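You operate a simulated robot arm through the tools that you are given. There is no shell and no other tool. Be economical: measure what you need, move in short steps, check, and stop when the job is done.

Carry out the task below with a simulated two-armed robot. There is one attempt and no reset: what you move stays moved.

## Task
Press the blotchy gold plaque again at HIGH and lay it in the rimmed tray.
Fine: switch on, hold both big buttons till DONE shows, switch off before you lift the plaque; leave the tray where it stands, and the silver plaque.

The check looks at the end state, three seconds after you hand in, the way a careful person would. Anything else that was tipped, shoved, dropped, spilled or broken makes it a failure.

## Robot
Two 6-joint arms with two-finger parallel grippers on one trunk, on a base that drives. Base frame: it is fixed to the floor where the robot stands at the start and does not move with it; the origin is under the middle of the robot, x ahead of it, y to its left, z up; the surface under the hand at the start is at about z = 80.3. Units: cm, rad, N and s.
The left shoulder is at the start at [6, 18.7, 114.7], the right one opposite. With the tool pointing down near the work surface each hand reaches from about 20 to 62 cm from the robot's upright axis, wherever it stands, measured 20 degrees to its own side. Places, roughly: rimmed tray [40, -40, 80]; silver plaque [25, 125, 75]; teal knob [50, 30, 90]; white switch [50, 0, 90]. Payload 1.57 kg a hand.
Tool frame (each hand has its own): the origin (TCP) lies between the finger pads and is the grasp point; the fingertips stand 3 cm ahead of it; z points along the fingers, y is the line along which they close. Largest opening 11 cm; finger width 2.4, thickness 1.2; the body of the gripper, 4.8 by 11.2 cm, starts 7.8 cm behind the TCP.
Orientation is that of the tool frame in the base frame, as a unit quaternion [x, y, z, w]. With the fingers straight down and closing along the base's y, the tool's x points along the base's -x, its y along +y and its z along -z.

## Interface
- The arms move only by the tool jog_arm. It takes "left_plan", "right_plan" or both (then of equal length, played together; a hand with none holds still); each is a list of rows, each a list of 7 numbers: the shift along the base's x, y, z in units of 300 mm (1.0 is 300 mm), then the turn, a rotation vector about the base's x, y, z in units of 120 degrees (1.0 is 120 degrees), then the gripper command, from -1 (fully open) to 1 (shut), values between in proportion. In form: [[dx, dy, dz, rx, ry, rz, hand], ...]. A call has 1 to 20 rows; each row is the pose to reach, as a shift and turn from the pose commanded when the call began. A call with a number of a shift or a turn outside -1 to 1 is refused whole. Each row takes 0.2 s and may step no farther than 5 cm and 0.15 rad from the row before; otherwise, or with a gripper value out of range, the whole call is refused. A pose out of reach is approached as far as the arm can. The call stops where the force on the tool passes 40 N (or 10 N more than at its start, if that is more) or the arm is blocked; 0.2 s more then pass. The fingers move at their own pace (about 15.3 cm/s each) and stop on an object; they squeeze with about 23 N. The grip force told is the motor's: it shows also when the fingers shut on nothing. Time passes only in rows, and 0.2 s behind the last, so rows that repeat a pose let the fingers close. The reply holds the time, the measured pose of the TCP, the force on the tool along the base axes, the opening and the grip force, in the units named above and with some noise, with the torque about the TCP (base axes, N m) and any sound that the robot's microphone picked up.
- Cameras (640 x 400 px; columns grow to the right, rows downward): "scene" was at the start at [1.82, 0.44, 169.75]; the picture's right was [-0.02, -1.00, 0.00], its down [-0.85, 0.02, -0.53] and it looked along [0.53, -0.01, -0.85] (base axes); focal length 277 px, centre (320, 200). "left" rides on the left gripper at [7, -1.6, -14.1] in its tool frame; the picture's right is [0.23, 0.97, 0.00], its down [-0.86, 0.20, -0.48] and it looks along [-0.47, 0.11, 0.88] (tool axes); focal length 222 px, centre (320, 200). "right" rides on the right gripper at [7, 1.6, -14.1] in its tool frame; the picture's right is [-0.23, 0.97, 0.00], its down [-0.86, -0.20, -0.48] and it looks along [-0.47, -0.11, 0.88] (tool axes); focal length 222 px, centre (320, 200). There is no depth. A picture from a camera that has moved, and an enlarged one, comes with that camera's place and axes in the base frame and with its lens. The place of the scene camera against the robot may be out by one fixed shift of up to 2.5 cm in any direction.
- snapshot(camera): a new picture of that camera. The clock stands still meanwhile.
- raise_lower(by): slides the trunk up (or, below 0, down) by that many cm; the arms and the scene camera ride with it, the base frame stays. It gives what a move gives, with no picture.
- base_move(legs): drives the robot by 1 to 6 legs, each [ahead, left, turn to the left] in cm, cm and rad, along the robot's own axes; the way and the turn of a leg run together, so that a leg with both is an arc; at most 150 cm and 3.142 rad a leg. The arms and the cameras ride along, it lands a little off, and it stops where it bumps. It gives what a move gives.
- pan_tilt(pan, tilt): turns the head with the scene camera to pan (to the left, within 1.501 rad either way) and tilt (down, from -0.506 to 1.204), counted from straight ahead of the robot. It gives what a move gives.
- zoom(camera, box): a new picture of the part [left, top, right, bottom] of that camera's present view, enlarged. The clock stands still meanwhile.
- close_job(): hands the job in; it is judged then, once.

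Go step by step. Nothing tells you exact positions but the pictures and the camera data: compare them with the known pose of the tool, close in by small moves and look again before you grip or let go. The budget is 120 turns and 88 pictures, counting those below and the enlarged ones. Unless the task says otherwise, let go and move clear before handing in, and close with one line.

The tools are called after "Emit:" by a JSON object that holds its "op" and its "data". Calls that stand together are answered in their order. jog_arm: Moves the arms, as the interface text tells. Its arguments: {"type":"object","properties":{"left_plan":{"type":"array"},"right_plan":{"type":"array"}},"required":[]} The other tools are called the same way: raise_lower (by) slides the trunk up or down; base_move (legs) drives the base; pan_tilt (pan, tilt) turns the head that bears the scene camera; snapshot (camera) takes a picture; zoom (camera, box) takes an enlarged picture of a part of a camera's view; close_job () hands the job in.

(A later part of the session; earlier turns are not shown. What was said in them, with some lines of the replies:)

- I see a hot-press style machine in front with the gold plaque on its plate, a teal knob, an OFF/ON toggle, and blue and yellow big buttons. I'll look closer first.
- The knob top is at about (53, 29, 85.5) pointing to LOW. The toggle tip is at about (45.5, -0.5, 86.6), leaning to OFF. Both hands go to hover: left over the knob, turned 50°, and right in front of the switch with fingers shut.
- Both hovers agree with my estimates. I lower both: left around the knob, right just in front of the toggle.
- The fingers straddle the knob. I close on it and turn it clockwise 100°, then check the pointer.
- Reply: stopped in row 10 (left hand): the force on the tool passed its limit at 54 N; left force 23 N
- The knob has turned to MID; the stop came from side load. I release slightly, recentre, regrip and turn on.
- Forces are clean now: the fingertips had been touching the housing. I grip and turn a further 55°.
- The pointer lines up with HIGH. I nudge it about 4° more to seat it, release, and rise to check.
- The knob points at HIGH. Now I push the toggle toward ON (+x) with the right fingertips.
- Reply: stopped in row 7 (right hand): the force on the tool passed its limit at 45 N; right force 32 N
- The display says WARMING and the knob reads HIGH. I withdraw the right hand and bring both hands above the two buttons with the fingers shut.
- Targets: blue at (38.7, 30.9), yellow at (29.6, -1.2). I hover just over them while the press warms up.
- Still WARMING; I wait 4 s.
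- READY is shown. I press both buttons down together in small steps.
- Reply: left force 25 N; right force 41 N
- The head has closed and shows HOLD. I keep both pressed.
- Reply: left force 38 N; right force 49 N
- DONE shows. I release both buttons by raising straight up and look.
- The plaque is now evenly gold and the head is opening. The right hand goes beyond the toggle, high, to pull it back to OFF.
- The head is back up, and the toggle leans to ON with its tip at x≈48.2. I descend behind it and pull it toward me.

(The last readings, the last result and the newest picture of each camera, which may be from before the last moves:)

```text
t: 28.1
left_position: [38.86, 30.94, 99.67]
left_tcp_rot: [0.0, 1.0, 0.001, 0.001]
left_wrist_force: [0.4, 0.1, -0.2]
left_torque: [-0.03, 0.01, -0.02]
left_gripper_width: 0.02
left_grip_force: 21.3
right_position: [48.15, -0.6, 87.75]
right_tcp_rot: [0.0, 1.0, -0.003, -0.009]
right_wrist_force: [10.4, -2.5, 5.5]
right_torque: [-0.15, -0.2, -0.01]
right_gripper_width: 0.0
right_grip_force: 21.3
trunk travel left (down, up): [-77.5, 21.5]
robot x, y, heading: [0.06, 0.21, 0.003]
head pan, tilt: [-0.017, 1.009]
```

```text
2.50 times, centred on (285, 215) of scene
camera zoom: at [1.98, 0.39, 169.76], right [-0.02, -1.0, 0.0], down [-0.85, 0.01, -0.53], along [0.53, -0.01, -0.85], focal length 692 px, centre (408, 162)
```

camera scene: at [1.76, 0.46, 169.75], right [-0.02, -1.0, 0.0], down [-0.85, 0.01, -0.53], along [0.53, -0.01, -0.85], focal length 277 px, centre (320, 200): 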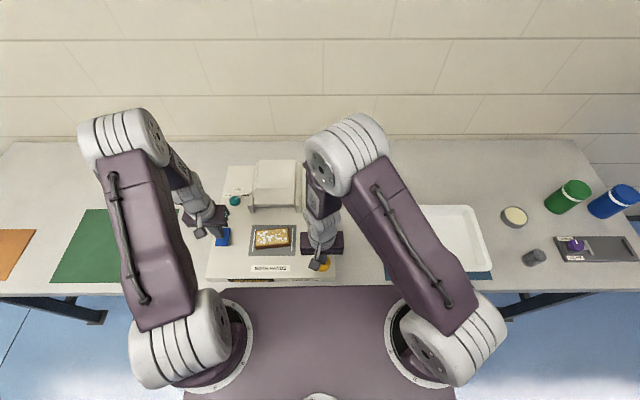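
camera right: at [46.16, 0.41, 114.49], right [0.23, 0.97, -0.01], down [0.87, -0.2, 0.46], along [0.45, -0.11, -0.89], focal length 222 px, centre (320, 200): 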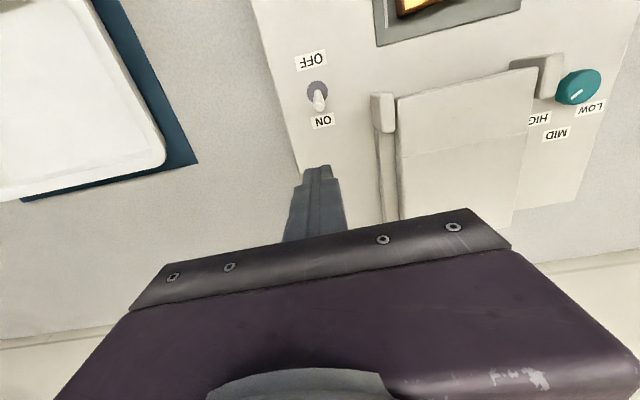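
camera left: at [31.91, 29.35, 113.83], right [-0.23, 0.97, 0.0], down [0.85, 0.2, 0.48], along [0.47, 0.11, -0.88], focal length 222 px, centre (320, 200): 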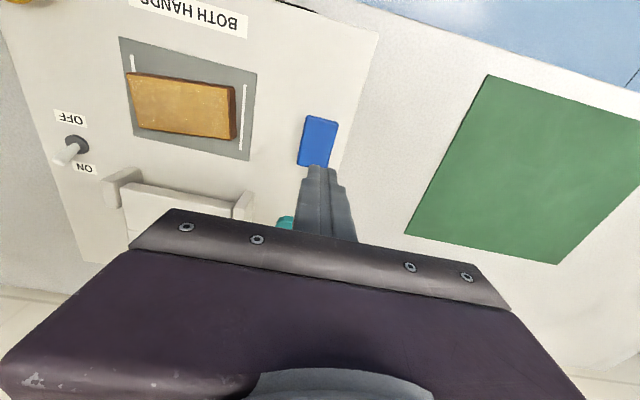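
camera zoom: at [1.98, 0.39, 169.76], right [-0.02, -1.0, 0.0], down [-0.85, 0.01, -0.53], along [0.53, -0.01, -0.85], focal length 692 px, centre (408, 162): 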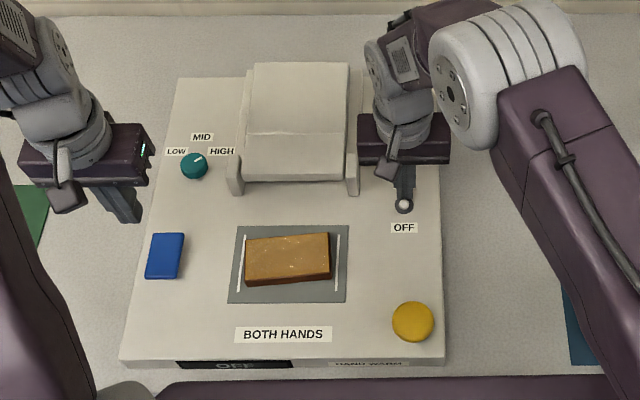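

The display reads OFF. Now I bring the right hand over the plaque (centre ≈ (38.4, 15), top z ≈ 86.3, skewed 6.6°), turned so it closes across the short side. The left hand moves out of the way.

Emit:
{"op": "jog_arm", "data": {"right_plan": [[0.05, 0, 0, 0, 0, 0, 1], [0.05, 0, 0.14, 0, 0, 0, 1], [0.05, 0, 0.28, 0, 0, 0, 1], [0.05, 0, 0.41, 0, 0, 0, 1], [0, 0.04, 0.41, 0, 0, 0.062, 1], [-0.05, 0.08, 0.41, 0, 0, 0.124, 0.5], [-0.1, 0.12, 0.41, 0, 0, 0.186, 0], [-0.15, 0.16, 0.41, 0, 0, 0.248, -0.75], [-0.2, 0.2, 0.41, 0, 0, 0.31, -0.75], [-0.25, 0.24, 0.41, 0, 0, 0.372, -0.75], [-0.3, 0.28, 0.41, 0, 0, 0.434, -0.75], [-0.325, 0.32, 0.41, 0, 0, 0.496, -0.75], [-0.325, 0.36, 0.41, 0, 0, 0.558, -0.75], [-0.325, 0.4, 0.41, 0, 0, 0.62, -0.75], [-0.325, 0.44, 0.41, 0, 0, 0.682, -0.75], [-0.325, 0.48, 0.38, 0, 0, 0.744, -0.75], [-0.325, 0.518, 0.32, 0, 0, 0.805, -0.75]], "left_plan": [[0, 0.05, 0.1, 0, 0, 0, 1], [0.03, 0.1, 0.2, 0, 0, 0, 1], [0.06, 0.15, 0.3, 0, 0, 0, 1], [0.1, 0.2, 0.4, 0, 0, 0, 1], [0.1, 0.2, 0.4, 0, 0, 0, 1], [0.1, 0.2, 0.4, 0, 0, 0, 1], [0.1, 0.2, 0.4, 0, 0, 0, 1], [0.1, 0.2, 0.4, 0, 0, 0, 1], [0.1, 0.2, 0.4, 0, 0, 0, 1], [0.1, 0.2, 0.4, 0, 0, 0, 1], [0.1, 0.2, 0.4, 0, 0, 0, 1], [0.1, 0.2, 0.4, 0, 0, 0, 1], [0.1, 0.2, 0.4, 0, 0, 0, 1], [0.1, 0.2, 0.4, 0, 0, 0, 1], [0.1, 0.2, 0.4, 0, 0, 0, 1], [0.1, 0.2, 0.4, 0, 0, 0, 1], [0.1, 0.2, 0.4, 0, 0, 0, 1]]}}

Emit:
{"op": "snapshot", "data": {"camera": "right"}}

Emit:
{"op": "snapshot", "data": {"camera": "scene"}}

```text
t: 31.6
left_position: [42.06, 36.92, 111.79]
left_tcp_rot: [0.001, 1.0, 0.0, 0.002]
left_wrist_force: [-0.4, -0.1, 0.4]
left_torque: [-0.01, 0.02, -0.01]
left_gripper_width: 0.0
left_grip_force: 21.2
right_position: [38.38, 14.95, 97.35]
right_tcp_rot: [0.747, -0.664, 0.01, 0.005]
right_wrist_force: [0.8, 0.0, 0.4]
right_torque: [0.01, -0.02, 0.01]
right_gripper_width: 9.62
right_grip_force: 0.0
trunk travel left (down, up): [-77.5, 21.5]
robot x, y, heading: [-0.07, 0.14, -0.002]
head pan, tilt: [-0.017, 1.009]
```

```text
54 pictures are left
camera right: at [37.44, 8.17, 111.81], right [-0.99, 0.11, -0.01], down [0.09, 0.88, 0.46], along [0.06, 0.46, -0.89], focal length 222 px, centre (320, 200)
```

right: 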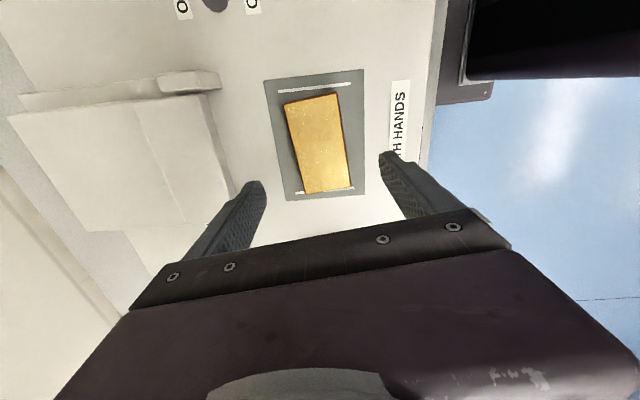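

```text
53 pictures are left
camera scene: at [1.78, 0.53, 169.75], right [-0.02, -1.0, 0.0], down [-0.85, 0.01, -0.53], along [0.53, -0.01, -0.85], focal length 277 px, centre (320, 200)
```

scene: 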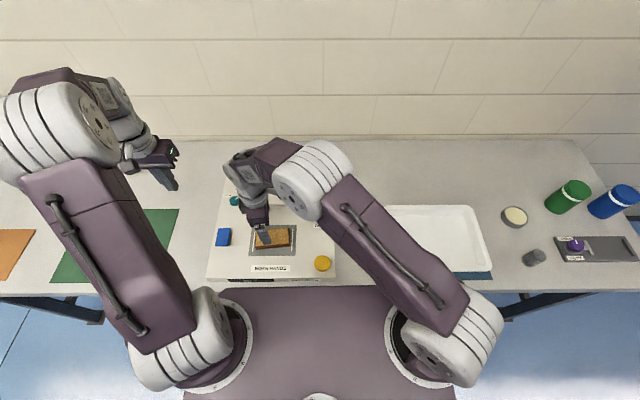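

Aligned over the plaque. I descend with the fingers on either side.

Emit:
{"op": "jog_arm", "data": {"right_plan": [[0, -0.007, -0.1, 0, 0, 0, -0.75], [0, -0.007, -0.2, 0, 0, 0, -0.75], [0, -0.007, -0.27, 0, 0, 0, -0.75], [0, -0.007, -0.3, 0, 0, 0, -0.75], [0, -0.007, -0.32, 0, 0, 0, -0.75]]}}

Emit:
{"op": "snapshot", "data": {"camera": "right"}}

Emit:
{"op": "zoom", "data": {"camera": "scene", "box": [215, 175, 345, 285]}}

```text
t: 32.9
left_position: [42.12, 36.86, 111.8]
left_tcp_rot: [0.0, 1.0, 0.0, 0.002]
left_wrist_force: [0.4, -0.4, 0.4]
left_torque: [-0.01, -0.03, -0.01]
left_gripper_width: 0.0
left_grip_force: 21.2
right_position: [38.19, 14.76, 87.8]
right_tcp_rot: [0.747, -0.665, 0.01, 0.004]
right_wrist_force: [-0.3, -0.2, 0.5]
right_torque: [0.03, -0.01, 0.01]
right_gripper_width: 9.66
right_grip_force: 0.1
trunk travel left (down, up): [-77.5, 21.5]
robot x, y, heading: [-0.04, -0.05, 0.001]
head pan, tilt: [-0.017, 1.009]
```

```text
52 pictures are left
camera right: at [37.34, 7.94, 102.24], right [-0.99, 0.11, -0.01], down [0.09, 0.88, 0.46], along [0.06, 0.46, -0.89], focal length 222 px, centre (320, 200)
```

right: 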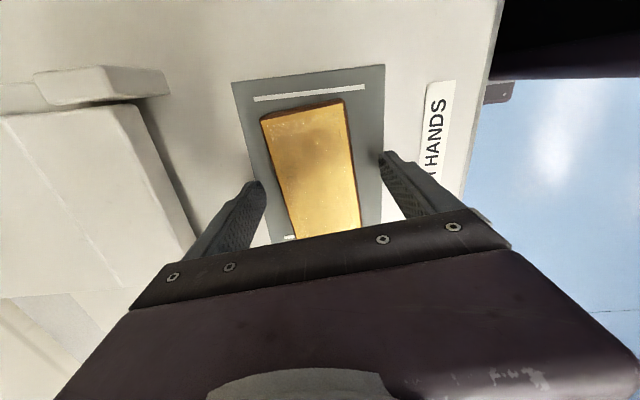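

```text
3.64 times, centred on (280, 230) of scene
camera zoom: at [1.76, 0.48, 169.75], right [-0.02, -1.0, 0.0], down [-0.85, 0.01, -0.53], along [0.53, -0.01, -0.85], focal length 1007 px, centre (466, 91)
```

zoom: 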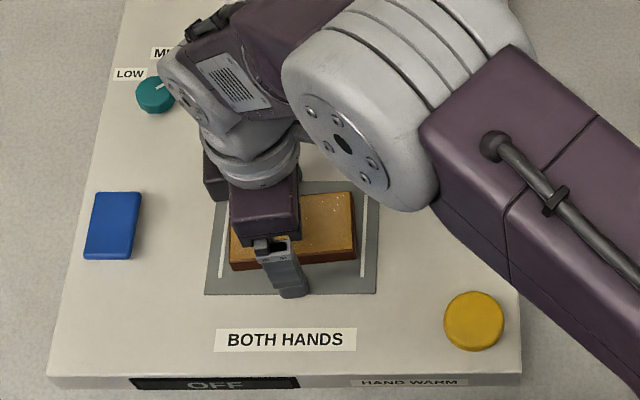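

Fingers flank it well. I close the grip.

Emit:
{"op": "jog_arm", "data": {"right_plan": [[0, 0, 0, 0, 0, 0, 0], [0, 0, 0, 0, 0, 0, 1], [0, 0, 0, 0, 0, 0, 1], [0, 0, 0, 0, 0, 0, 1]]}}

```text
t: 33.9
left_position: [42.16, 36.87, 111.85]
left_tcp_rot: [0.0, 1.0, 0.0, 0.002]
left_wrist_force: [-1.2, -0.4, -0.9]
left_torque: [-0.03, 0.02, 0.03]
left_gripper_width: 0.0
left_grip_force: 21.3
right_position: [38.23, 14.8, 87.85]
right_tcp_rot: [0.747, -0.665, 0.01, 0.004]
right_wrist_force: [0.3, 0.0, 0.8]
right_torque: [0.11, 0.03, -0.03]
right_gripper_width: 5.95
right_grip_force: 22.8
trunk travel left (down, up): [-77.5, 21.5]
robot x, y, heading: [-0.15, 0.06, 0.003]
head pan, tilt: [-0.017, 1.009]
```

Gripped at 5.95 cm. I lift straight up and look.

Emit:
{"op": "jog_arm", "data": {"right_plan": [[0, 0, 0.03, 0, 0, 0, 1], [0, 0, 0.1, 0, 0, 0, 1], [0, 0, 0.2, 0, 0, 0, 1], [0, 0, 0.32, 0, 0, 0, 1], [0, 0, 0.45, 0, 0, 0, 1], [0, 0, 0.5, 0, 0, 0, 1]]}}

Emit:
{"op": "snapshot", "data": {"camera": "right"}}

Emit:
{"op": "snapshot", "data": {"camera": "scene"}}

```text
t: 35.2
left_position: [42.17, 36.74, 111.83]
left_tcp_rot: [-0.001, 1.0, 0.001, 0.002]
left_wrist_force: [-0.4, 0.2, 0.4]
left_torque: [0.01, -0.03, -0.03]
left_gripper_width: 0.0
left_grip_force: 21.0
right_position: [38.2, 14.57, 102.81]
right_tcp_rot: [0.747, -0.665, 0.01, 0.004]
right_wrist_force: [0.5, -0.2, -0.4]
right_torque: [0.03, -0.05, -0.04]
right_gripper_width: 0.01
right_grip_force: 21.0
trunk travel left (down, up): [-77.5, 21.5]
robot x, y, heading: [-0.04, -0.15, 0.0]
head pan, tilt: [-0.017, 1.009]
```

```text
50 pictures are left
camera right: at [37.38, 7.77, 117.23], right [-0.99, 0.11, -0.01], down [0.1, 0.88, 0.46], along [0.06, 0.46, -0.89], focal length 222 px, centre (320, 200)
```

right: 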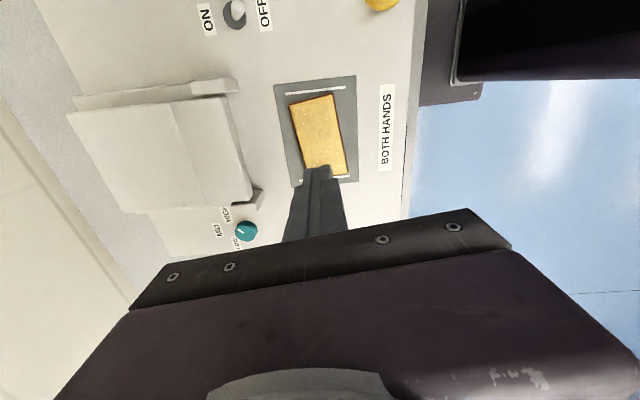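

```text
49 pictures are left
camera scene: at [1.73, 0.47, 169.74], right [-0.02, -1.0, 0.0], down [-0.85, 0.01, -0.53], along [0.53, -0.01, -0.85], focal length 277 px, centre (320, 200)
```

scene: 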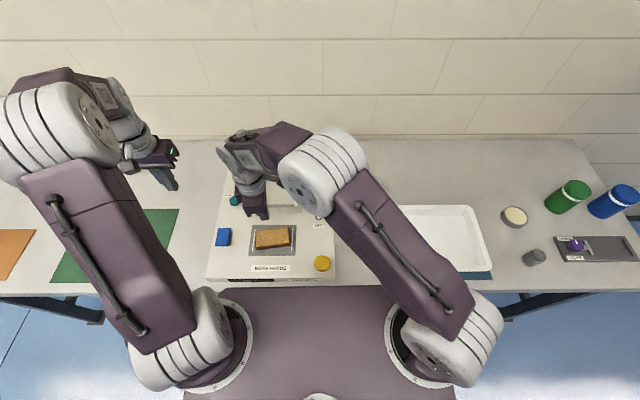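

The plaque slipped out and lies unmoved on the plate: my grip was too high. I go back, about 0.7 cm lower.

Emit:
{"op": "jog_arm", "data": {"right_plan": [[0.003, 0, -0.1, 0, 0, 0, -0.75], [0.003, 0, -0.24, 0, 0, 0, -0.75], [0.003, 0, -0.37, 0, 0, 0, -0.75], [0.003, 0, -0.46, 0, 0, 0, -0.75], [0.003, 0, -0.5, 0, 0, 0, -0.75], [0.003, 0, -0.51, 0, 0, 0, -0.75], [0.003, 0, -0.52, 0, 0, 0, -0.75], [0.003, 0, -0.523, 0, 0, 0, -0.75]]}}

Emit:
{"op": "snapshot", "data": {"camera": "right"}}

```text
t: 37.0
left_position: [41.99, 36.79, 112.02]
left_tcp_rot: [0.0, 1.0, 0.001, 0.001]
left_wrist_force: [0.3, -0.5, 0.7]
left_torque: [0.01, -0.01, 0.01]
left_gripper_width: 0.01
left_grip_force: 21.1
right_position: [38.24, 14.67, 87.33]
right_tcp_rot: [0.747, -0.665, 0.01, 0.004]
right_wrist_force: [-1.3, -2.2, 12.3]
right_torque: [-0.02, 0.65, 0.16]
right_gripper_width: 9.69
right_grip_force: 0.3
trunk travel left (down, up): [-77.5, 21.5]
robot x, y, heading: [-0.01, -0.0, -0.002]
head pan, tilt: [-0.017, 1.009]
```

```text
48 pictures are left
camera right: at [37.34, 7.87, 101.78], right [-0.99, 0.11, -0.01], down [0.09, 0.88, 0.46], along [0.06, 0.46, -0.89], focal length 222 px, centre (320, 200)
```

right: 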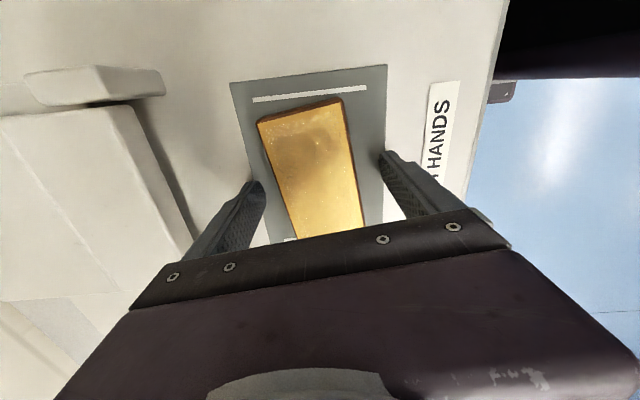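

The fingertips touch the plate. I raise 1.5 mm, grip, and lift slowly in two short checks.

Emit:
{"op": "jog_arm", "data": {"right_plan": [[0, 0, 0.008, 0, 0, 0, -0.2], [0, 0, 0.008, 0, 0, 0, 0.5], [0, 0, 0.008, 0, 0, 0, 1], [0, 0, 0.008, 0, 0, 0, 1], [0, 0, 0.008, 0, 0, 0, 1]]}}

Emit:
{"op": "jog_arm", "data": {"right_plan": [[0, 0, 0.01, 0, 0, 0, 1], [0, 0, 0.02, 0, 0, 0, 1], [0, 0, 0.03, 0, 0, 0, 1], [0, 0, 0.04, 0, 0, 0, 1], [0, 0, 0.05, 0, 0, 0, 1]]}}

Emit:
{"op": "snapshot", "data": {"camera": "right"}}

Emit:
{"op": "zoom", "data": {"camera": "scene", "box": [215, 175, 345, 285]}}

```text
t: 38.2
left_position: [42.04, 36.88, 111.8]
left_tcp_rot: [0.001, 1.0, -0.001, 0.002]
left_wrist_force: [0.1, 0.7, -0.8]
left_torque: [0.0, 0.02, -0.02]
left_gripper_width: 0.04
left_grip_force: 22.1
right_position: [38.26, 14.8, 87.48]
right_tcp_rot: [0.747, -0.665, 0.01, 0.005]
right_wrist_force: [0.7, 0.5, 0.2]
right_torque: [-0.06, -0.01, -0.02]
right_gripper_width: 5.94
right_grip_force: 22.4
trunk travel left (down, up): [-77.5, 21.5]
robot x, y, heading: [-0.29, 0.35, -0.006]
head pan, tilt: [-0.017, 1.009]
```

```text
t: 39.5
left_position: [41.98, 36.91, 111.9]
left_tcp_rot: [0.0, 1.0, 0.001, 0.001]
left_wrist_force: [-0.5, -0.3, -0.1]
left_torque: [0.04, -0.01, 0.02]
left_gripper_width: 0.0
left_grip_force: 20.5
right_position: [38.25, 14.67, 89.13]
right_tcp_rot: [0.747, -0.665, 0.011, 0.005]
right_wrist_force: [0.4, 0.4, -1.3]
right_torque: [-0.03, 0.0, 0.0]
right_gripper_width: 5.96
right_grip_force: 23.3
trunk travel left (down, up): [-77.5, 21.5]
robot x, y, heading: [-0.22, 0.16, -0.0]
head pan, tilt: [-0.017, 1.009]
```

```text
47 pictures are left
camera right: at [37.34, 7.9, 103.46], right [-0.99, 0.11, -0.01], down [0.09, 0.88, 0.46], along [0.06, 0.46, -0.89], focal length 222 px, centre (320, 200)
```

right: 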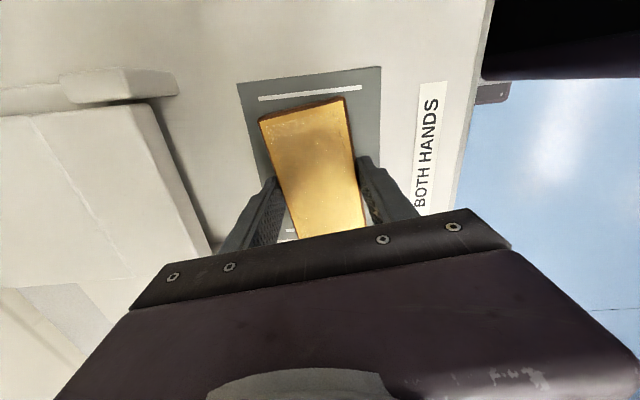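

```text
3.64 times, centred on (280, 230) of scene
camera zoom: at [1.76, 0.47, 169.75], right [-0.02, -1.0, 0.0], down [-0.85, 0.01, -0.53], along [0.53, -0.01, -0.85], focal length 1007 px, centre (466, 91)
```

zoom: 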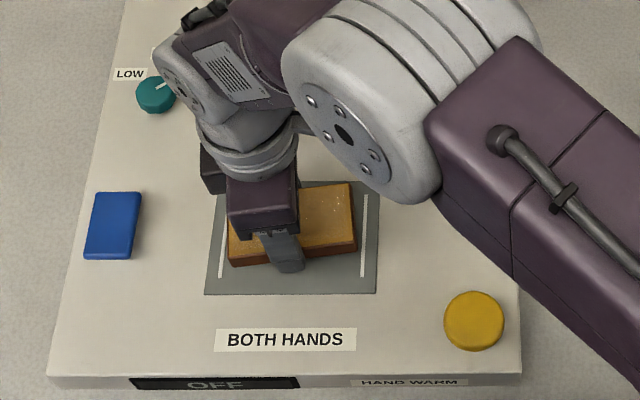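

The plaque seems to be coming up with the fingers, slightly tilted. I raise it another 2.5 cm slowly and check.

Emit:
{"op": "jog_arm", "data": {"right_plan": [[0, 0, 0.01, 0, 0, 0, 1], [0, 0, 0.02, 0, 0, 0, 1], [0, 0, 0.035, 0, 0, 0, 1], [0, 0, 0.05, 0, 0, 0, 1], [0, 0, 0.065, 0, 0, 0, 1], [0, 0, 0.08, 0, 0, 0, 1]]}}

Emit:
{"op": "snapshot", "data": {"camera": "right"}}

Emit:
{"op": "zoom", "data": {"camera": "scene", "box": [215, 175, 345, 285]}}

```text
t: 40.9
left_position: [42.15, 36.96, 111.86]
left_tcp_rot: [0.0, 1.0, 0.001, 0.002]
left_wrist_force: [0.3, -0.6, -0.1]
left_torque: [0.0, 0.0, 0.01]
left_gripper_width: 0.0
left_grip_force: 21.3
right_position: [38.26, 14.7, 91.21]
right_tcp_rot: [0.748, -0.664, 0.01, 0.004]
right_wrist_force: [-0.3, -0.8, -1.4]
right_torque: [0.03, -0.02, 0.01]
right_gripper_width: 5.96
right_grip_force: 23.1
trunk travel left (down, up): [-77.5, 21.5]
robot x, y, heading: [-0.34, 0.17, 0.003]
head pan, tilt: [-0.017, 1.009]
```

```text
45 pictures are left
camera right: at [37.41, 7.79, 105.69], right [-0.99, 0.11, -0.01], down [0.09, 0.88, 0.46], along [0.06, 0.46, -0.89], focal length 222 px, centre (320, 200)
```

right: 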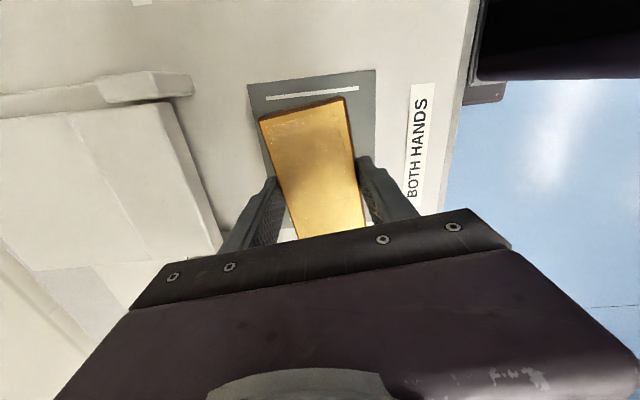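

```text
3.64 times, centred on (280, 230) of scene
camera zoom: at [1.76, 0.46, 169.75], right [-0.02, -1.0, 0.0], down [-0.85, 0.01, -0.53], along [0.53, -0.01, -0.85], focal length 1007 px, centre (466, 91)
```

zoom: 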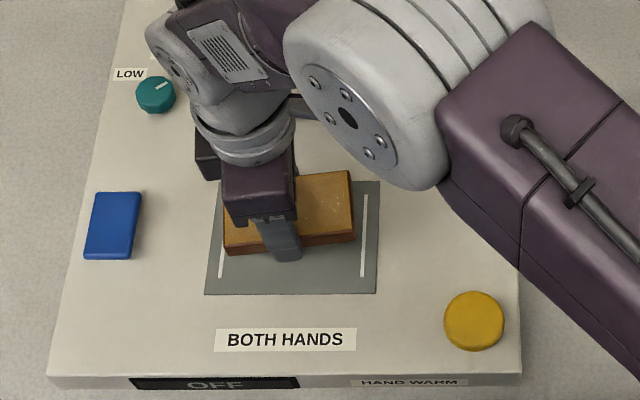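

The plaque is held level and light, so the earlier slip was the jerky lift. I carry gently: up first, then toward the tray while slowly turning the wrist back.

Emit:
{"op": "jog_arm", "data": {"right_plan": [[0, 0, 0.015, 0, 0, 0, 1], [0, 0, 0.04, 0, 0, 0, 1], [0, 0, 0.075, 0, 0, 0, 1], [0, 0, 0.115, 0, 0, 0, 1], [0, 0, 0.155, 0, 0, 0, 1], [0, -0.005, 0.195, 0, 0, -0.005, 1], [0, -0.02, 0.23, 0, 0, -0.02, 1], [0, -0.045, 0.26, 0, 0, -0.04, 1], [0, -0.08, 0.28, 0, 0, -0.065, 1], [0, -0.12, 0.29, 0, 0, -0.09, 1], [0, -0.17, 0.295, 0, 0, -0.12, 1], [0, -0.22, 0.295, 0, 0, -0.15, 1], [0, -0.27, 0.295, 0, 0, -0.18, 1], [0, -0.32, 0.295, 0, 0, -0.21, 1], [0, -0.37, 0.295, 0, 0, -0.24, 1], [0, -0.42, 0.295, 0, 0, -0.27, 1], [0, -0.46, 0.295, 0, 0, -0.295, 1], [0, -0.49, 0.295, 0, 0, -0.315, 1], [0, -0.51, 0.295, 0, 0, -0.33, 1], [0, -0.52, 0.295, 0, 0, -0.335, 1]]}}

Emit:
{"op": "snapshot", "data": {"camera": "right"}}

```text
t: 45.0
left_position: [42.1, 36.9, 111.97]
left_tcp_rot: [-0.001, 1.0, 0.002, 0.001]
left_wrist_force: [0.5, 0.1, -0.6]
left_torque: [0.01, 0.01, -0.03]
left_gripper_width: 0.02
left_grip_force: 21.6
right_position: [38.32, -0.84, 100.31]
right_tcp_rot: [-0.473, 0.881, -0.008, -0.008]
right_wrist_force: [0.7, -0.3, -1.7]
right_torque: [0.0, 0.0, 0.0]
right_gripper_width: 5.96
right_grip_force: 23.0
trunk travel left (down, up): [-77.5, 21.5]
robot x, y, heading: [-0.1, 0.14, -0.001]
head pan, tilt: [-0.017, 1.009]
```

```text
43 pictures are left
camera right: at [33.35, -5.54, 114.72], right [-0.69, 0.73, -0.01], down [0.64, 0.61, 0.46], along [0.34, 0.31, -0.89], focal length 222 px, centre (320, 200)
```

right: 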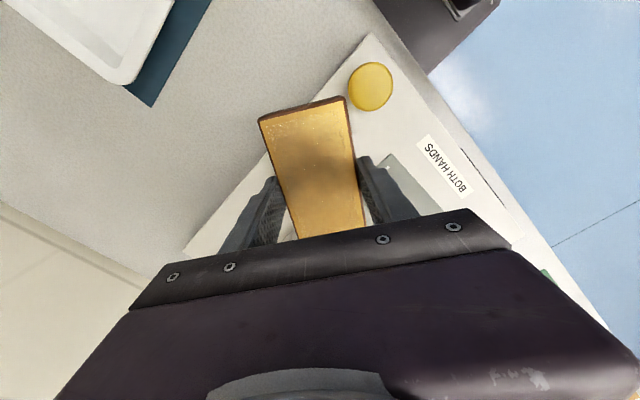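

Emit:
{"op": "jog_arm", "data": {"right_plan": [[0, -0.01, 0, 0, 0, -0.005, 1], [0, -0.03, 0, 0, 0, -0.02, 1], [0, -0.06, 0, 0, 0, -0.04, 1], [0, -0.1, 0, 0, 0, -0.06, 1], [0, -0.15, 0, 0, 0, -0.085, 1], [0, -0.21, 0, 0, 0, -0.11, 1], [0, -0.27, 0, 0, 0, -0.135, 1], [0, -0.33, 0, 0, 0, -0.16, 1], [0, -0.39, 0, 0, 0, -0.185, 1], [0, -0.45, 0, 0, 0, -0.21, 1], [0, -0.51, 0, 0, 0, -0.235, 1], [0, -0.57, 0, 0, 0, -0.26, 1], [0, -0.63, 0, 0, 0, -0.285, 1], [0, -0.69, 0, 0, 0, -0.31, 1], [0, -0.75, 0, 0, 0, -0.335, 1], [0, -0.81, 0, 0, 0, -0.36, 1], [0, -0.87, 0, 0, 0, -0.385, 1], [0, -0.92, 0, 0, 0, -0.4, 1], [0, -0.96, 0, 0, 0, -0.415, 1], [0, -0.98, 0, 0, 0, -0.42, 1]]}}

Emit:
{"op": "snapshot", "data": {"camera": "right"}}

Emit:
{"op": "snapshot", "data": {"camera": "scene"}}

```text
t: 49.2
left_position: [42.01, 36.67, 111.9]
left_tcp_rot: [0.0, 1.0, 0.001, 0.002]
left_wrist_force: [0.1, 0.4, -0.8]
left_torque: [0.01, 0.0, -0.03]
left_gripper_width: 0.02
left_grip_force: 21.2
right_position: [38.19, -30.27, 100.21]
right_tcp_rot: [-0.052, 0.999, -0.004, -0.011]
right_wrist_force: [-0.6, -0.2, -0.6]
right_torque: [-0.03, -0.03, -0.01]
right_gripper_width: 5.93
right_grip_force: 23.0
trunk travel left (down, up): [-77.5, 21.5]
robot x, y, heading: [-0.18, 0.03, 0.002]
head pan, tilt: [-0.017, 1.009]
```

```text
42 pictures are left
camera right: at [31.5, -29.26, 114.54], right [0.12, 0.99, -0.01], down [0.88, -0.1, 0.46], along [0.46, -0.07, -0.89], focal length 222 px, centre (320, 200)
```

right: 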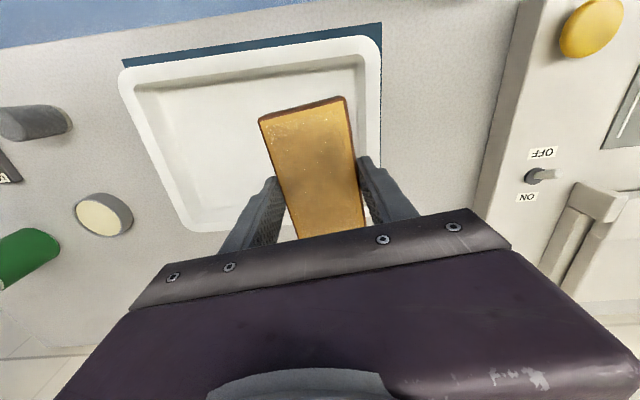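

```text
41 pictures are left
camera scene: at [1.77, 0.41, 169.75], right [-0.02, -1.0, 0.0], down [-0.85, 0.01, -0.53], along [0.53, -0.01, -0.85], focal length 277 px, centre (320, 200)
```

scene: 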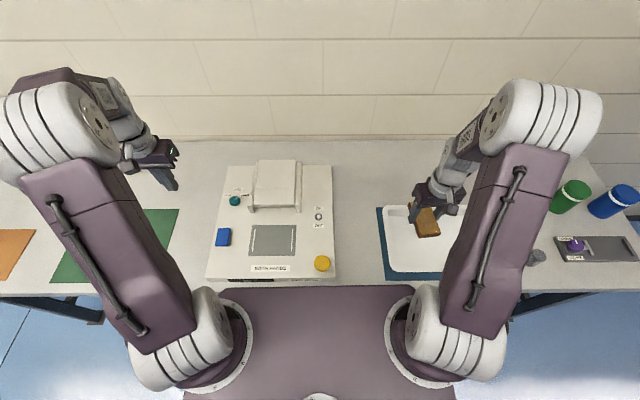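

Tray interior spans roughly x 30–48, y -53…-25, and the plaque is still held firmly. I move over the tray middle and lower to just above the floor.

Emit:
{"op": "jog_arm", "data": {"right_plan": [[0, -0.01, 0, 0, 0, 0, 1], [0.005, -0.035, 0, 0, 0, 0, 1], [0.01, -0.075, 0, 0, 0, 0, 1], [0.015, -0.12, 0, 0, 0, 0, 1], [0.02, -0.165, 0, 0, 0, 0, 1], [0.025, -0.21, 0, 0, 0, 0, 1], [0.027, -0.24, 0, 0, 0, 0, 1], [0.027, -0.255, -0.01, 0, 0, 0, 1], [0.027, -0.257, -0.035, 0, 0, 0, 1], [0.027, -0.257, -0.075, 0, 0, 0, 1], [0.027, -0.257, -0.12, 0, 0, 0, 1], [0.027, -0.257, -0.17, 0, 0, 0, 1], [0.027, -0.257, -0.22, 0, 0, 0, 1], [0.027, -0.257, -0.27, 0, 0, 0, 1], [0.027, -0.257, -0.32, 0, 0, 0, 1], [0.027, -0.257, -0.37, 0, 0, 0, 1], [0.027, -0.257, -0.41, 0, 0, 0, 1], [0.027, -0.257, -0.445, 0, 0, 0, 1], [0.027, -0.257, -0.465, 0, 0, 0, 1], [0.027, -0.257, -0.475, 0, 0, 0, 1]]}}

Emit:
{"op": "snapshot", "data": {"camera": "right"}}

Emit:
{"op": "zoom", "data": {"camera": "scene", "box": [360, 170, 520, 290]}}

```text
t: 53.5
left_position: [42.18, 36.74, 111.74]
left_tcp_rot: [-0.001, 1.0, 0.001, 0.001]
left_wrist_force: [0.0, 0.2, -0.3]
left_torque: [-0.02, 0.01, -0.05]
left_gripper_width: 0.0
left_grip_force: 21.7
right_position: [39.05, -38.01, 85.82]
right_tcp_rot: [-0.053, 0.999, -0.004, -0.011]
right_wrist_force: [-0.5, 0.0, -1.0]
right_torque: [0.0, 0.01, -0.01]
right_gripper_width: 5.93
right_grip_force: 23.2
trunk travel left (down, up): [-77.5, 21.5]
robot x, y, heading: [-0.08, 0.23, -0.001]
head pan, tilt: [-0.017, 1.009]
```

```text
40 pictures are left
camera right: at [32.29, -37.0, 100.25], right [0.12, 0.99, -0.01], down [0.88, -0.1, 0.46], along [0.46, -0.07, -0.89], focal length 222 px, centre (320, 200)
```

right: 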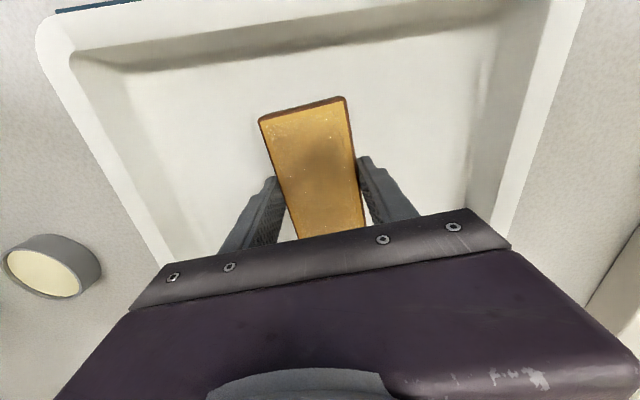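

```text
3.33 times, centred on (440, 230) of scene
camera zoom: at [1.77, 0.43, 169.75], right [-0.02, -1.0, 0.0], down [-0.85, 0.01, -0.53], along [0.53, -0.01, -0.85], focal length 923 px, centre (-80, 100)
```

zoom: 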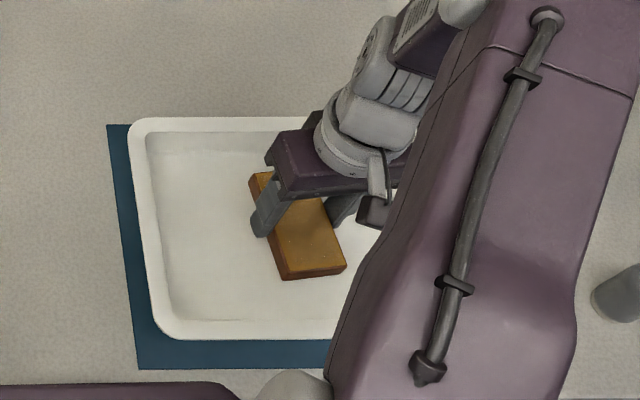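

Inside the tray with clear rim all round. I lower in tiny steps until contact.

Emit:
{"op": "jog_arm", "data": {"right_plan": [[0, 0, -0.008, 0, 0, 0, 1], [0, 0, -0.016, 0, 0, 0, 1], [0, 0, -0.024, 0, 0, 0, 1], [0, 0, -0.032, 0, 0, 0, 1]]}}

```text
t: 54.5
left_position: [42.07, 36.83, 111.9]
left_tcp_rot: [0.0, 1.0, 0.001, 0.002]
left_wrist_force: [-0.2, -0.6, -0.1]
left_torque: [0.02, -0.02, -0.02]
left_gripper_width: 0.0
left_grip_force: 21.2
right_position: [39.2, -38.03, 84.93]
right_tcp_rot: [-0.052, 0.999, -0.003, -0.011]
right_wrist_force: [-0.2, -1.0, -0.6]
right_torque: [0.03, -0.03, 0.01]
right_gripper_width: 5.95
right_grip_force: 22.9
trunk travel left (down, up): [-77.5, 21.5]
robot x, y, heading: [-0.18, -0.28, 0.002]
head pan, tilt: [-0.017, 1.009]
```

Emit:
{"op": "jog_arm", "data": {"right_plan": [[0, 0, -0.006, 0, 0, 0, 1], [0, 0, -0.012, 0, 0, 0, 1], [0, 0, -0.018, 0, 0, 0, 1]]}}

```text
t: 55.2
left_position: [42.17, 36.84, 111.77]
left_tcp_rot: [0.0, 1.0, 0.001, 0.002]
left_wrist_force: [-0.6, 0.0, -0.4]
left_torque: [-0.02, 0.0, -0.02]
left_gripper_width: 0.0
left_grip_force: 21.3
right_position: [39.17, -38.12, 84.4]
right_tcp_rot: [-0.053, 0.999, -0.004, -0.01]
right_wrist_force: [-0.5, -0.4, -1.3]
right_torque: [0.01, 0.03, 0.02]
right_gripper_width: 5.95
right_grip_force: 23.4
trunk travel left (down, up): [-77.5, 21.5]
robot x, y, heading: [-0.46, -0.16, -0.001]
head pan, tilt: [-0.017, 1.009]
```

No contact yet at TCP 84.4; I continue down a few millimetres.

Emit:
{"op": "jog_arm", "data": {"right_plan": [[0, 0, -0.006, 0, 0, 0, 1], [0, 0, -0.012, 0, 0, 0, 1], [0, 0, -0.016, 0, 0, 0, 1]]}}

```text
t: 56.0
left_position: [42.05, 36.8, 111.92]
left_tcp_rot: [0.0, 1.0, 0.001, 0.001]
left_wrist_force: [-0.5, 0.7, -0.1]
left_torque: [0.04, 0.02, -0.01]
left_gripper_width: 0.0
left_grip_force: 21.2
right_position: [39.17, -38.11, 83.97]
right_tcp_rot: [-0.053, 0.999, -0.004, -0.01]
right_wrist_force: [-0.2, 0.3, -1.6]
right_torque: [0.01, -0.04, 0.04]
right_gripper_width: 5.94
right_grip_force: 22.7
trunk travel left (down, up): [-77.5, 21.5]
robot x, y, heading: [-0.49, 0.18, -0.004]
head pan, tilt: [-0.017, 1.009]
```

Emit:
{"op": "jog_arm", "data": {"right_plan": [[0, 0, -0.004, 0, 0, 0, 1], [0, 0, -0.008, 0, 0, 0, 1], [0, 0, -0.012, 0, 0, 0, 1]]}}

```text
t: 56.9
left_position: [42.09, 36.93, 111.85]
left_tcp_rot: [0.0, 1.0, -0.001, 0.002]
left_wrist_force: [0.0, 0.0, 0.4]
left_torque: [-0.02, -0.01, -0.02]
left_gripper_width: 0.0
left_grip_force: 20.9
right_position: [39.16, -37.96, 83.76]
right_tcp_rot: [-0.052, 0.999, -0.006, -0.008]
right_wrist_force: [2.1, -4.4, 18.7]
right_torque: [0.13, 0.25, 0.06]
right_gripper_width: 5.98
right_grip_force: 22.8
trunk travel left (down, up): [-77.5, 21.5]
robot x, y, heading: [0.18, 0.11, 0.002]
head pan, tilt: [-0.017, 1.009]
```

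Contact. I ease up 1 mm, open, and rise slowly.

Emit:
{"op": "jog_arm", "data": {"right_plan": [[0, 0, 0.004, 0, 0, 0, 1], [0, 0, 0.004, 0, 0, 0, -0.3], [0, 0, 0.004, 0, 0, 0, -0.5], [0, 0, 0.004, 0, 0, 0, -0.5], [0, 0, 0.03, 0, 0, 0, -0.5], [0, 0, 0.08, 0, 0, 0, -0.5], [0, 0, 0.15, 0, 0, 0, -0.5], [0, 0, 0.25, 0, 0, 0, -0.5], [0, 0, 0.38, 0, 0, 0, -0.5], [0, 0, 0.5, 0, 0, 0, -0.5], [-0.05, 0.1, 0.6, 0, 0, 0, -0.5]]}}

Emit:
{"op": "snapshot", "data": {"camera": "right"}}

Emit:
{"op": "snapshot", "data": {"camera": "scene"}}

Emit:
{"op": "zoom", "data": {"camera": "scene", "box": [195, 145, 345, 290]}}

```text
t: 59.2
left_position: [42.06, 37.04, 111.91]
left_tcp_rot: [0.0, 1.0, 0.0, 0.002]
left_wrist_force: [-0.6, 0.4, 0.1]
left_torque: [-0.01, -0.02, 0.01]
left_gripper_width: 0.0
left_grip_force: 21.0
right_position: [37.67, -34.93, 101.84]
right_tcp_rot: [-0.053, 0.999, -0.005, -0.011]
right_wrist_force: [0.2, 0.3, 0.7]
right_torque: [-0.04, 0.0, 0.01]
right_gripper_width: 8.24
right_grip_force: 0.0
trunk travel left (down, up): [-77.5, 21.5]
robot x, y, heading: [-0.54, 0.06, -0.002]
head pan, tilt: [-0.017, 1.009]
```

```text
38 pictures are left
camera right: at [30.92, -33.89, 116.22], right [0.12, 0.99, -0.01], down [0.88, -0.1, 0.46], along [0.46, -0.07, -0.89], focal length 222 px, centre (320, 200)
```

right: 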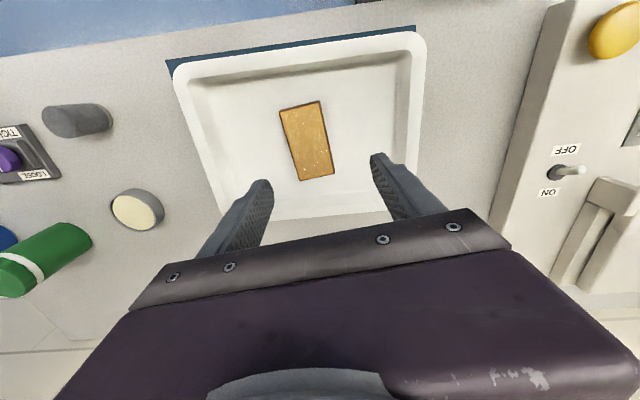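

```text
37 pictures are left
camera scene: at [1.56, 0.7, 169.74], right [-0.02, -1.0, 0.0], down [-0.85, 0.01, -0.53], along [0.53, -0.01, -0.85], focal length 277 px, centre (320, 200)
```

scene: 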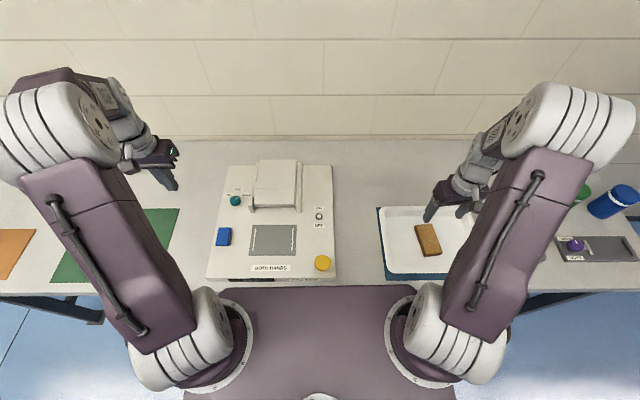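

```text
2.76 times, centred on (270, 218) of scene
camera zoom: at [1.56, 0.7, 169.74], right [-0.02, -1.0, 0.0], down [-0.85, 0.01, -0.53], along [0.53, -0.01, -0.85], focal length 764 px, centre (458, 152)
```

zoom: 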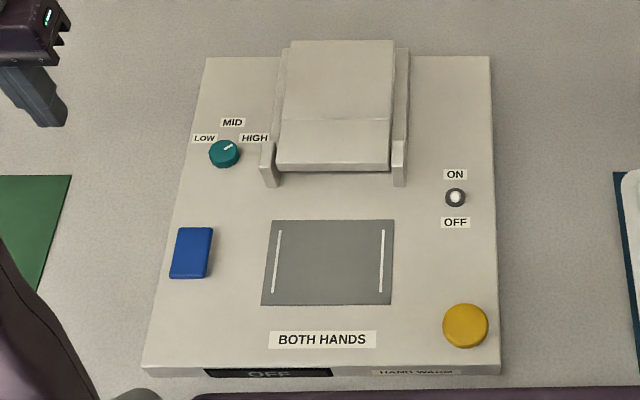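

The plaque lies flat in the tray and the press is OFF at HIGH. One close look at the plaque before handing in.

Emit:
{"op": "zoom", "data": {"camera": "right", "box": [240, 80, 370, 200]}}

```text
3.33 times, centred on (305, 140) of right
camera zoom: at [30.92, -33.89, 116.22], right [0.12, 0.99, -0.01], down [0.88, -0.1, 0.46], along [0.46, -0.07, -0.89], focal length 740 px, centre (370, 400)
```

zoom: 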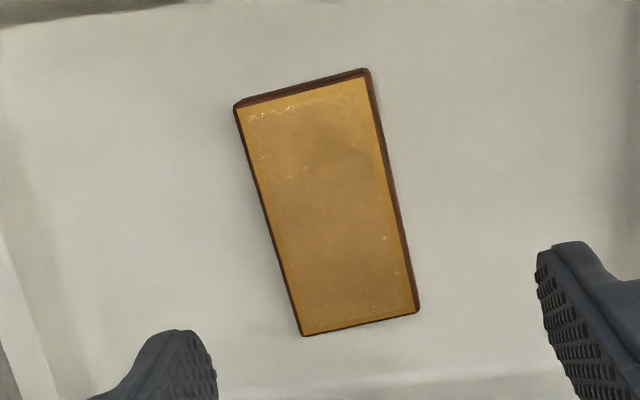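

The foil is even, and the plaque lies face up in the tray with both hands clear; I hand in now.

Emit:
{"op": "close_job", "data": {}}

```text
The job is handed in.
```

The gold plaque was pressed at HIGH until DONE showed and now lies face up in the rimmed tray. The press was switched off before I lifted the plaque. On my first lift it slipped out of the gripper back onto the press plate, with no damage I could see. The tray and the silver plaque were not touched.
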